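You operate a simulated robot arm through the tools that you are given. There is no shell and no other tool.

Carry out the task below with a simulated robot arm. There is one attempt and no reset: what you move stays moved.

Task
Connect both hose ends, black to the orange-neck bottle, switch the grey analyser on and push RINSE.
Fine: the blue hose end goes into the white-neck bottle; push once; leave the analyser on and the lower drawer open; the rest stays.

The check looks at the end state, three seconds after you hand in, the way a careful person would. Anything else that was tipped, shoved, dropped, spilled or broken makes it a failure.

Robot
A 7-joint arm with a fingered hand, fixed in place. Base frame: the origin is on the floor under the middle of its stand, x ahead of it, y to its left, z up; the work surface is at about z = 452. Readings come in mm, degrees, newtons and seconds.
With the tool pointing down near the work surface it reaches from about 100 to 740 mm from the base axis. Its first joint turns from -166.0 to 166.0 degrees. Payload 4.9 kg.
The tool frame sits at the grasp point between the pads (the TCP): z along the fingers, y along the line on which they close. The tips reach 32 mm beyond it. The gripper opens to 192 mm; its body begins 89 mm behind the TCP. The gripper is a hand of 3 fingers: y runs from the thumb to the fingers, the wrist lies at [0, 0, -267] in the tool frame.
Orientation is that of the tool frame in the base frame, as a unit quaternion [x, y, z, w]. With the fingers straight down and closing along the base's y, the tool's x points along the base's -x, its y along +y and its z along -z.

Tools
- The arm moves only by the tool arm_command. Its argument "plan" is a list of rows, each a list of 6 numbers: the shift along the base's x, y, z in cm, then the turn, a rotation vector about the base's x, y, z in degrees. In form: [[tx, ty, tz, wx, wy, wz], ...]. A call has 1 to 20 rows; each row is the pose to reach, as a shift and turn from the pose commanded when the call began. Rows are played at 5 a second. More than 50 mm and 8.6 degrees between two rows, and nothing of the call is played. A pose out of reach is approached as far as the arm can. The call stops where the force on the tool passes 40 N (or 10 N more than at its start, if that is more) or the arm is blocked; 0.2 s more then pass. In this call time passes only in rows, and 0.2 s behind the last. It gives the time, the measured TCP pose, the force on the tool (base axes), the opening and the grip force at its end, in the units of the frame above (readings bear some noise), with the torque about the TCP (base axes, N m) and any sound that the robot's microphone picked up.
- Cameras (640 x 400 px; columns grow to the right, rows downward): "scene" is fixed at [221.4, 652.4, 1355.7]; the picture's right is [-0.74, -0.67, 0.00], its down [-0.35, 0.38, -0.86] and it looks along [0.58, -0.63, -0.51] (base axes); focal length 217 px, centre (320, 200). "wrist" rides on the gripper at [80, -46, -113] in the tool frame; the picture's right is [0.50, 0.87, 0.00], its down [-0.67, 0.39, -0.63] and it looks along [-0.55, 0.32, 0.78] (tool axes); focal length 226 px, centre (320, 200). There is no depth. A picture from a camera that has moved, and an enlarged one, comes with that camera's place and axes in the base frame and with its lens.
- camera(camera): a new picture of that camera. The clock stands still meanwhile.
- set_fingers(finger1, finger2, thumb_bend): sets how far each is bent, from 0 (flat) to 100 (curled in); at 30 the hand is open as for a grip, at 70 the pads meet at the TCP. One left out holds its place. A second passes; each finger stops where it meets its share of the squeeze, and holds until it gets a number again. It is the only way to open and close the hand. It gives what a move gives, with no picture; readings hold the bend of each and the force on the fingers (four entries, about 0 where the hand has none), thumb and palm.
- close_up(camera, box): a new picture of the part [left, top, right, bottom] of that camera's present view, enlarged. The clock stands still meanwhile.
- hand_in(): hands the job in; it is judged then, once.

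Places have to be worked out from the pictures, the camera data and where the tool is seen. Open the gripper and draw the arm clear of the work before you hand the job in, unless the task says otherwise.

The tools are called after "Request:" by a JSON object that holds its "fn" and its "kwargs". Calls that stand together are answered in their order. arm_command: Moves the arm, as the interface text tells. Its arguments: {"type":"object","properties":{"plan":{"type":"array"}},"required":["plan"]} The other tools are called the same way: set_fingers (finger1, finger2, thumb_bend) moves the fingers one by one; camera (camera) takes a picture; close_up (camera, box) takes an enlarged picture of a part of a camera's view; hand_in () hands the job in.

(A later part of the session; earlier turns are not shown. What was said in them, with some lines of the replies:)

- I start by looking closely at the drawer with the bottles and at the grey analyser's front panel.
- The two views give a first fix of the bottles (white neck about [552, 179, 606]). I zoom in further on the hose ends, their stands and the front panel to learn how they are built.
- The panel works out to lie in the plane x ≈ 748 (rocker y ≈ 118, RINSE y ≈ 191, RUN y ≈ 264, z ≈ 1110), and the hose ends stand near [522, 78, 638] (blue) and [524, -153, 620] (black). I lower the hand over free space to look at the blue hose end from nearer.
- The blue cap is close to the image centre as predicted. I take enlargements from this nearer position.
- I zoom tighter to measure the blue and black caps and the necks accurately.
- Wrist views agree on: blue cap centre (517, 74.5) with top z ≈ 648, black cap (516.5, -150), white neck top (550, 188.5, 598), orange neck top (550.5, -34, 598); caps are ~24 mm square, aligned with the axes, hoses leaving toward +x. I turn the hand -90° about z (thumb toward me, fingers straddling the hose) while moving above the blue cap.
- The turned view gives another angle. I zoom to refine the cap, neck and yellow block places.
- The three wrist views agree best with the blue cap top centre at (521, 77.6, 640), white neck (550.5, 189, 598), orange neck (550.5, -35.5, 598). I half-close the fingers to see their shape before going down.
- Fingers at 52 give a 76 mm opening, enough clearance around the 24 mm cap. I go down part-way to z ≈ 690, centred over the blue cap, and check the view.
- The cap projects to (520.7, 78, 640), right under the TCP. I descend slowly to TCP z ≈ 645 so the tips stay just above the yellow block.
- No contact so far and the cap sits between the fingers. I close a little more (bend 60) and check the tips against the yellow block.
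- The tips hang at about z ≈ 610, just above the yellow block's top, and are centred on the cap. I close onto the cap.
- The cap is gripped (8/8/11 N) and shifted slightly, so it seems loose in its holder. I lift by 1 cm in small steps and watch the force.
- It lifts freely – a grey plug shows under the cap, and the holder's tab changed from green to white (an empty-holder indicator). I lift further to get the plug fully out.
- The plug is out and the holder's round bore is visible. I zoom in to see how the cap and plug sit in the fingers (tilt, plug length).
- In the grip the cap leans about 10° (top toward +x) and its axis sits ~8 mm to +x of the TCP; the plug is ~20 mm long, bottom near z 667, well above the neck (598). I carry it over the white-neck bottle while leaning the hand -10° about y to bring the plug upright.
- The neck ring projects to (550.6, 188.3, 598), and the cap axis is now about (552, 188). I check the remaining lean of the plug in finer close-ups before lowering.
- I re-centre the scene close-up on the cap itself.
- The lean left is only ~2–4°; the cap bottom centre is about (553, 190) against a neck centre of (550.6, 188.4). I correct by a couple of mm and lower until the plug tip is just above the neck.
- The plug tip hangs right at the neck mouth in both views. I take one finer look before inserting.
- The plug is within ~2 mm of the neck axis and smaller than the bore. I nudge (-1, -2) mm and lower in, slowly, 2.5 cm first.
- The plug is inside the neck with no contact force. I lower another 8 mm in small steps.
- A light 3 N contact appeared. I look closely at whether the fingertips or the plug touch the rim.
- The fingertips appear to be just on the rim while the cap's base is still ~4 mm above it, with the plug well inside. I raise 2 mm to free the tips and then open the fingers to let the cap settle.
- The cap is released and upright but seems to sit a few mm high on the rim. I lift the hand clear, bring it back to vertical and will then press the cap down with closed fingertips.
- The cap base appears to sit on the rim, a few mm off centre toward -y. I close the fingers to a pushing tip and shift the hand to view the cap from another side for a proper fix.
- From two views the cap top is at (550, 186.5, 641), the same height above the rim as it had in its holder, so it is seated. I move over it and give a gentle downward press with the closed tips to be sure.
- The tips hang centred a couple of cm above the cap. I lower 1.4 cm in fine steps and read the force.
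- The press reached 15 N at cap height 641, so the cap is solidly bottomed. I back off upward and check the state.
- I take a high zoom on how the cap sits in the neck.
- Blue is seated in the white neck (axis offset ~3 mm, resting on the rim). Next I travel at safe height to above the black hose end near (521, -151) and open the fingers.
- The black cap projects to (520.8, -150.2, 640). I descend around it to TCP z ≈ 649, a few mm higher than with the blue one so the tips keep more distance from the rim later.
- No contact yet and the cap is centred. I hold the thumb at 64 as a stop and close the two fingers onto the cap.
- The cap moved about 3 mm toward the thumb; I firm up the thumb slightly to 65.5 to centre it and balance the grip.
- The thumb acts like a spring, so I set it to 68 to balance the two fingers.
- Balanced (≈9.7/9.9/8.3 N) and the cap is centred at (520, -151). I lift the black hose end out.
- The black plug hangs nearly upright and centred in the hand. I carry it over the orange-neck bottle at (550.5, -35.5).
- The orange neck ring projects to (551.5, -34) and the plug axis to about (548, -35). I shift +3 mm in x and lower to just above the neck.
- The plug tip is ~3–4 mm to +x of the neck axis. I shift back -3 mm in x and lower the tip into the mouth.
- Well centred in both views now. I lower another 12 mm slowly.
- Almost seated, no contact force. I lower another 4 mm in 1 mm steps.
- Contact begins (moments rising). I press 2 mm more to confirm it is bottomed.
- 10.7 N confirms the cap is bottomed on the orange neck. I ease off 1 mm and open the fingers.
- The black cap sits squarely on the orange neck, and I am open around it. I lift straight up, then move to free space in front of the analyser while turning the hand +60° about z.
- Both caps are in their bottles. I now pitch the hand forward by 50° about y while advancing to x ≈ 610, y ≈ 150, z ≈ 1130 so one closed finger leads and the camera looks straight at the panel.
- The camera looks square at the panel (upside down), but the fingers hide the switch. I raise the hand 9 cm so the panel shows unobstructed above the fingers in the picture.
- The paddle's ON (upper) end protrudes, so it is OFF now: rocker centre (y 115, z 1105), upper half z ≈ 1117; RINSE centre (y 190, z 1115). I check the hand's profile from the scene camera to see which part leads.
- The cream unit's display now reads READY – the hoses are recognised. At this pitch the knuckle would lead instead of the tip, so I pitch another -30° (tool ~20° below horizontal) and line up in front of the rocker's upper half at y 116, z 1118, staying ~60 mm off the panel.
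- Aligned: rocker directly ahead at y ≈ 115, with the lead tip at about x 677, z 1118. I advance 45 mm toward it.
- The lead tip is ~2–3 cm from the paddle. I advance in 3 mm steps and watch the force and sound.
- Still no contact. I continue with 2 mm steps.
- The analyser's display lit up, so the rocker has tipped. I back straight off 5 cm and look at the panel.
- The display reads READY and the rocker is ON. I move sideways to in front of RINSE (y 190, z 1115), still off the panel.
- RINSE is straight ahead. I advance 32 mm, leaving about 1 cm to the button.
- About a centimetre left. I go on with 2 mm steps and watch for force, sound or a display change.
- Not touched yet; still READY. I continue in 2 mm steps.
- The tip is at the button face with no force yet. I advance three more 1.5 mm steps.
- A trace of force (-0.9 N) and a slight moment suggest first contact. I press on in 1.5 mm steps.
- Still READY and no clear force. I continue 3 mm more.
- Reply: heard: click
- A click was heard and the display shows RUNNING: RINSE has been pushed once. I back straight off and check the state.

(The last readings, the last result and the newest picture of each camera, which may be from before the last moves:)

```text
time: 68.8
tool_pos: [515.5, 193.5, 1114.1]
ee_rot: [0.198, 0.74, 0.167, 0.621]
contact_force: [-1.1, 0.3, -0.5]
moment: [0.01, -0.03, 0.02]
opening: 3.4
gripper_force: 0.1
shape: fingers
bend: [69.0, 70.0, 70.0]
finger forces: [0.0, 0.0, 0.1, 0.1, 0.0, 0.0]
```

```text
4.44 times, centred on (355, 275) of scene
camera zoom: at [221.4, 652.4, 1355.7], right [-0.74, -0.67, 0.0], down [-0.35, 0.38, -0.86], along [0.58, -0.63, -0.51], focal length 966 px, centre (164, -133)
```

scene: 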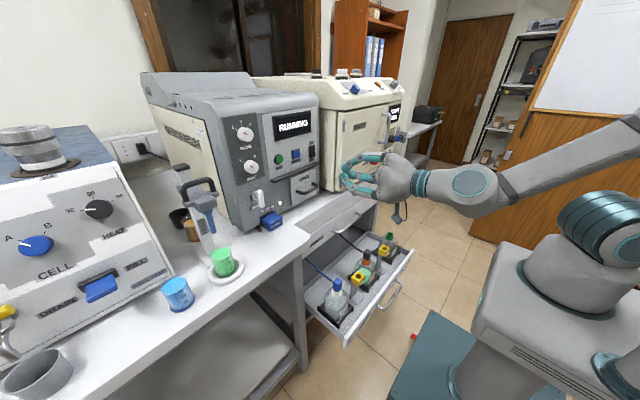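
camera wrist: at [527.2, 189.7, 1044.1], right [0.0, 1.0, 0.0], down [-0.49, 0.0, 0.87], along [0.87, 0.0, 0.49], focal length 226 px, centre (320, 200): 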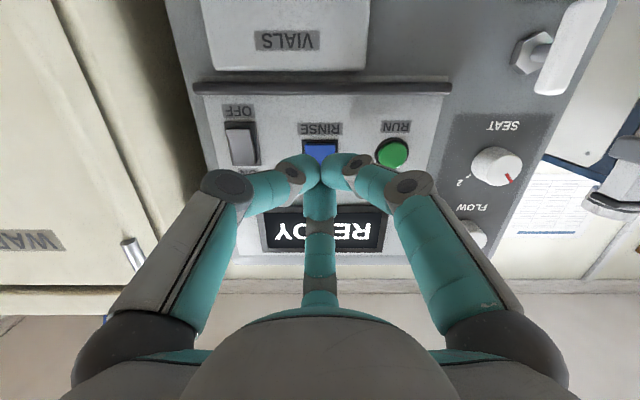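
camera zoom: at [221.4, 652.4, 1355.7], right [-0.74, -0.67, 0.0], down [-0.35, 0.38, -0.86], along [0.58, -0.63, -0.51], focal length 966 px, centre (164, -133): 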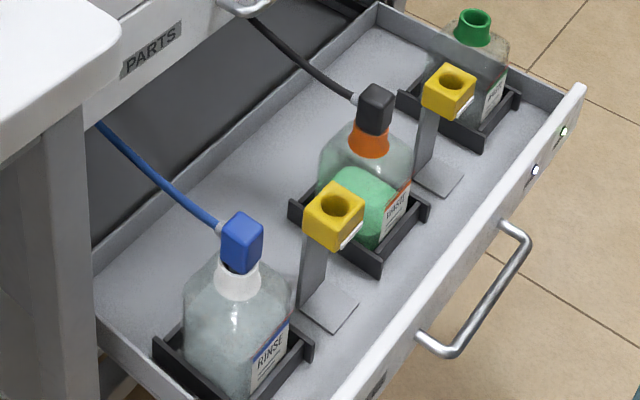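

The rinse is running and both caps are in place. I check the drawer's indicator dots and the neighbouring displays.

Request:
{"fn": "close_up", "kwargs": {"camera": "scene", "box": [385, 235, 415, 275]}}

Request:
{"fn": "close_up", "kwargs": {"camera": "scene", "box": [322, 272, 352, 302]}}

Request:
{"fn": "close_up", "kwargs": {"camera": "scene", "box": [370, 95, 415, 150]}}

Request:
{"fn": "close_up", "kwargs": {"camera": "scene", "box": [240, 180, 330, 250]}}

```text
10.00 times, centred on (400, 255) of scene
camera zoom: at [221.4, 652.4, 1355.7], right [-0.74, -0.67, 0.0], down [-0.35, 0.38, -0.86], along [0.58, -0.63, -0.51], focal length 2173 px, centre (-480, -350)
```

zoom: 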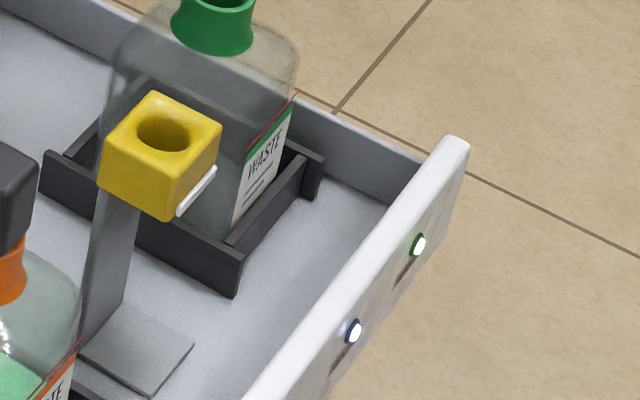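

```text
13.33 times, centred on (337, 287) of scene
camera zoom: at [221.4, 652.4, 1355.7], right [-0.74, -0.67, 0.0], down [-0.35, 0.38, -0.86], along [0.58, -0.63, -0.51], focal length 2897 px, centre (93, -960)
```

zoom: 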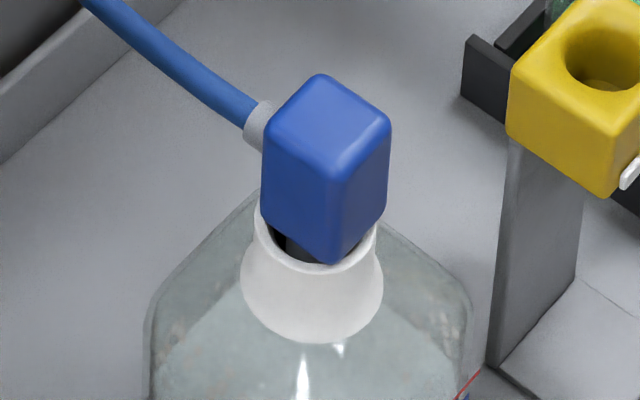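

```text
7.27 times, centred on (392, 122) of scene
camera zoom: at [221.4, 652.4, 1355.7], right [-0.74, -0.67, 0.0], down [-0.35, 0.38, -0.86], along [0.58, -0.63, -0.51], focal length 1580 px, centre (-207, 764)
```

zoom: 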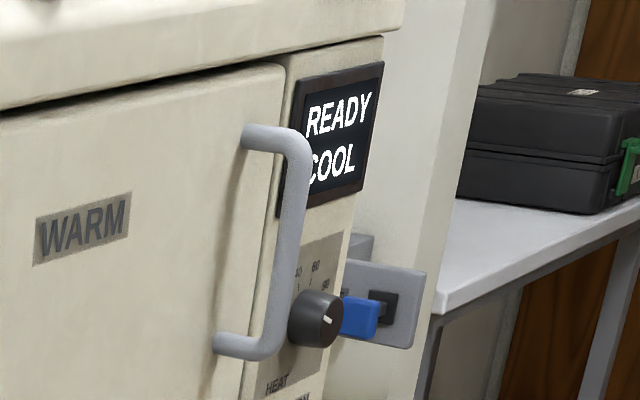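

```text
5.71 times, centred on (285, 215) of scene
camera zoom: at [221.4, 652.4, 1355.7], right [-0.74, -0.67, 0.0], down [-0.35, 0.38, -0.86], along [0.58, -0.63, -0.51], focal length 1242 px, centre (520, 114)
```

zoom: 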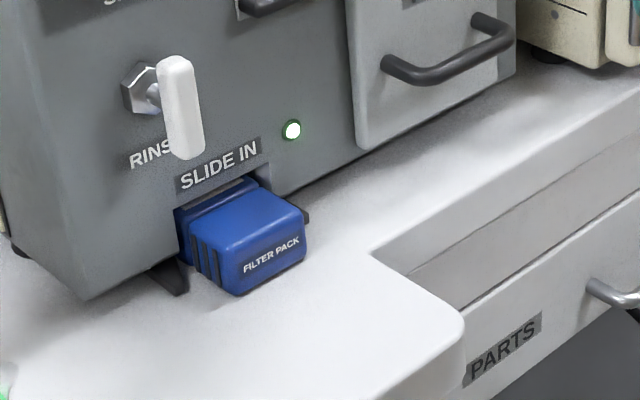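

All indicators agree: both drawer lamps and the filter lamp are lit, display RUNNING, nothing else moved. I open the hand here in free space and bring the arm up and back to a pose like the start.

Request:
{"fn": "set_fingers", "kwargs": {"finger1": 30, "finger2": 30, "thumb_bend": 30}}

Request:
{"fn": "arm_command", "kwargs": {"plan": [[-0.8, -1.5, 1.5, 0, 8, 0], [-1.6, -3.5, 3.0, 0, 16, 0], [-2.4, -6.0, 4.5, 0, 24, 0], [-3.2, -8.5, 6.0, 0, 32, 0], [-4.0, -11.0, 7.5, 0, 40, 0], [-4.8, -13.5, 9.0, 0, 48, 0], [-5.6, -16.0, 10.5, 0, 56, 0], [-6.4, -18.5, 12.0, 0, 64, 0], [-7.0, -21.0, 13.5, 0, 72, 0], [-7.5, -23.5, 15.0, 0, 80, 0]]}}

Request:
{"fn": "camera", "kwargs": {"camera": "scene"}}

Request:
{"fn": "camera", "kwargs": {"camera": "wrist"}}

```text
time: 69.8
tool_pos: [515.9, 194.1, 1113.7]
ee_rot: [0.198, 0.74, 0.166, 0.621]
contact_force: [0.7, 0.8, 0.5]
moment: [-0.03, 0.0, -0.02]
opening: 167.7
gripper_force: 0.1
shape: fingers
bend: [30.0, 30.0, 30.0]
finger forces: [0.0, 0.0, 0.0, 0.0, 0.1, 0.1]
```

```text
time: 72.0
tool_pos: [441.8, -44.9, 1265.4]
ee_rot: [0.258, 0.966, 0.0, 0.0]
contact_force: [-0.2, 0.1, 1.1]
moment: [0.03, -0.01, 0.0]
opening: 167.7
gripper_force: 0.0
shape: fingers
bend: [30.0, 30.0, 30.0]
finger forces: [0.1, 0.1, 0.0, 0.1, 0.0, 0.0]
```

```text
taken
```

scene: 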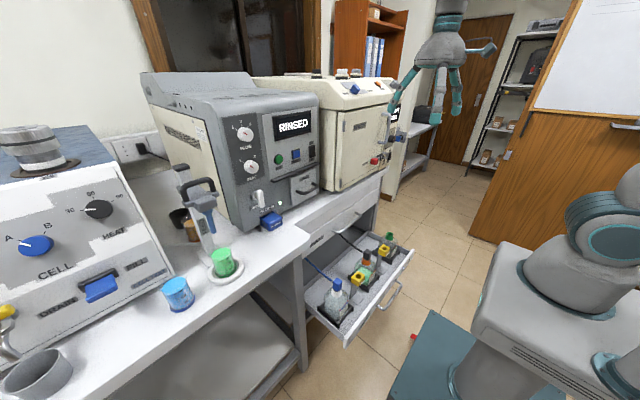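

```text
taken
camera wrist: at [349.4, -44.4, 1378.9], right [0.0, 1.0, 0.0], down [0.78, 0.0, 0.63], along [0.63, 0.0, -0.78], focal length 226 px, centre (320, 200)
```

wrist: 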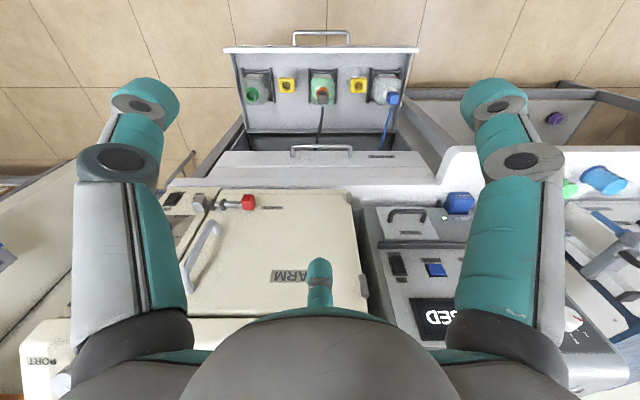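

The display now reads RINSED. A last close look at the drawer and the panel before handing in.

Request:
{"fn": "close_up", "kwargs": {"camera": "scene", "box": [300, 215, 420, 350]}}

Request:
{"fn": "close_up", "kwargs": {"camera": "scene", "box": [220, 85, 340, 235]}}

Request:
{"fn": "close_up", "kwargs": {"camera": "wrist", "box": [220, 30, 430, 150]}}

```text
2.96 times, centred on (360, 282) of scene
camera zoom: at [221.4, 652.4, 1355.7], right [-0.74, -0.67, 0.0], down [-0.35, 0.38, -0.86], along [0.58, -0.63, -0.51], focal length 644 px, centre (202, -44)
```

zoom: 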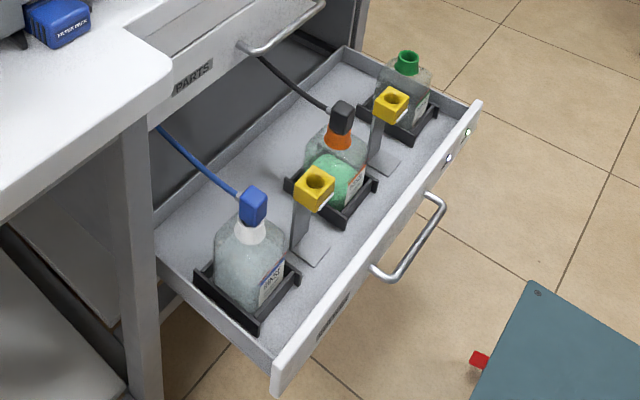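

```text
2.67 times, centred on (280, 160) of scene
camera zoom: at [221.4, 652.4, 1355.7], right [-0.74, -0.67, 0.0], down [-0.35, 0.38, -0.86], along [0.58, -0.63, -0.51], focal length 579 px, centre (427, 307)
```

zoom: 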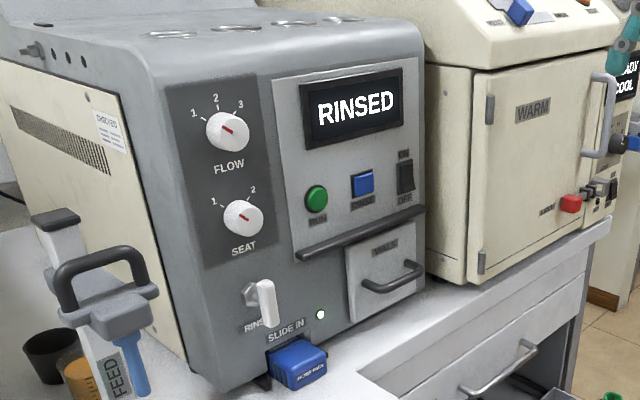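

```text
3.05 times, centred on (325, 90) of wrist
camera zoom: at [349.4, -44.4, 1378.9], right [0.0, 1.0, 0.0], down [0.78, 0.0, 0.63], along [0.63, 0.0, -0.78], focal length 689 px, centre (305, 535)
```

zoom: 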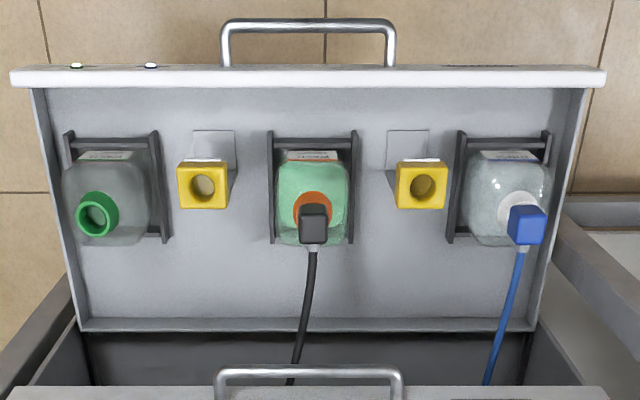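

Black is in the orange neck and blue is in the white neck. The drawer is open, the analyser is on and reads RINSED, and the hand is open and clear, so I hand the job in.

Request:
{"fn": "hand_in", "kwargs": {}}

```text
The job is handed in.
```

The job is done and handed in; I have not seen the check's verdict.

- **Hoses:** The black hose end is in the orange-neck bottle and the blue one is in the white-neck bottle. Both sit down on their rims. The blue cap is about 3 mm off the neck's centre.
- **Analyser:** It is switched on. I pushed RINSE once (one click heard); the display went from READY to RUNNING to RINSED.
- **Everything else:** The lower drawer is still open. In the last pictures nothing else had been tipped, spilled or moved. The hand is open and the arm is clear of the bench.

The cream unit's display changed from CHECK HOSE to READY after the hoses were connected. I did not touch that unit.
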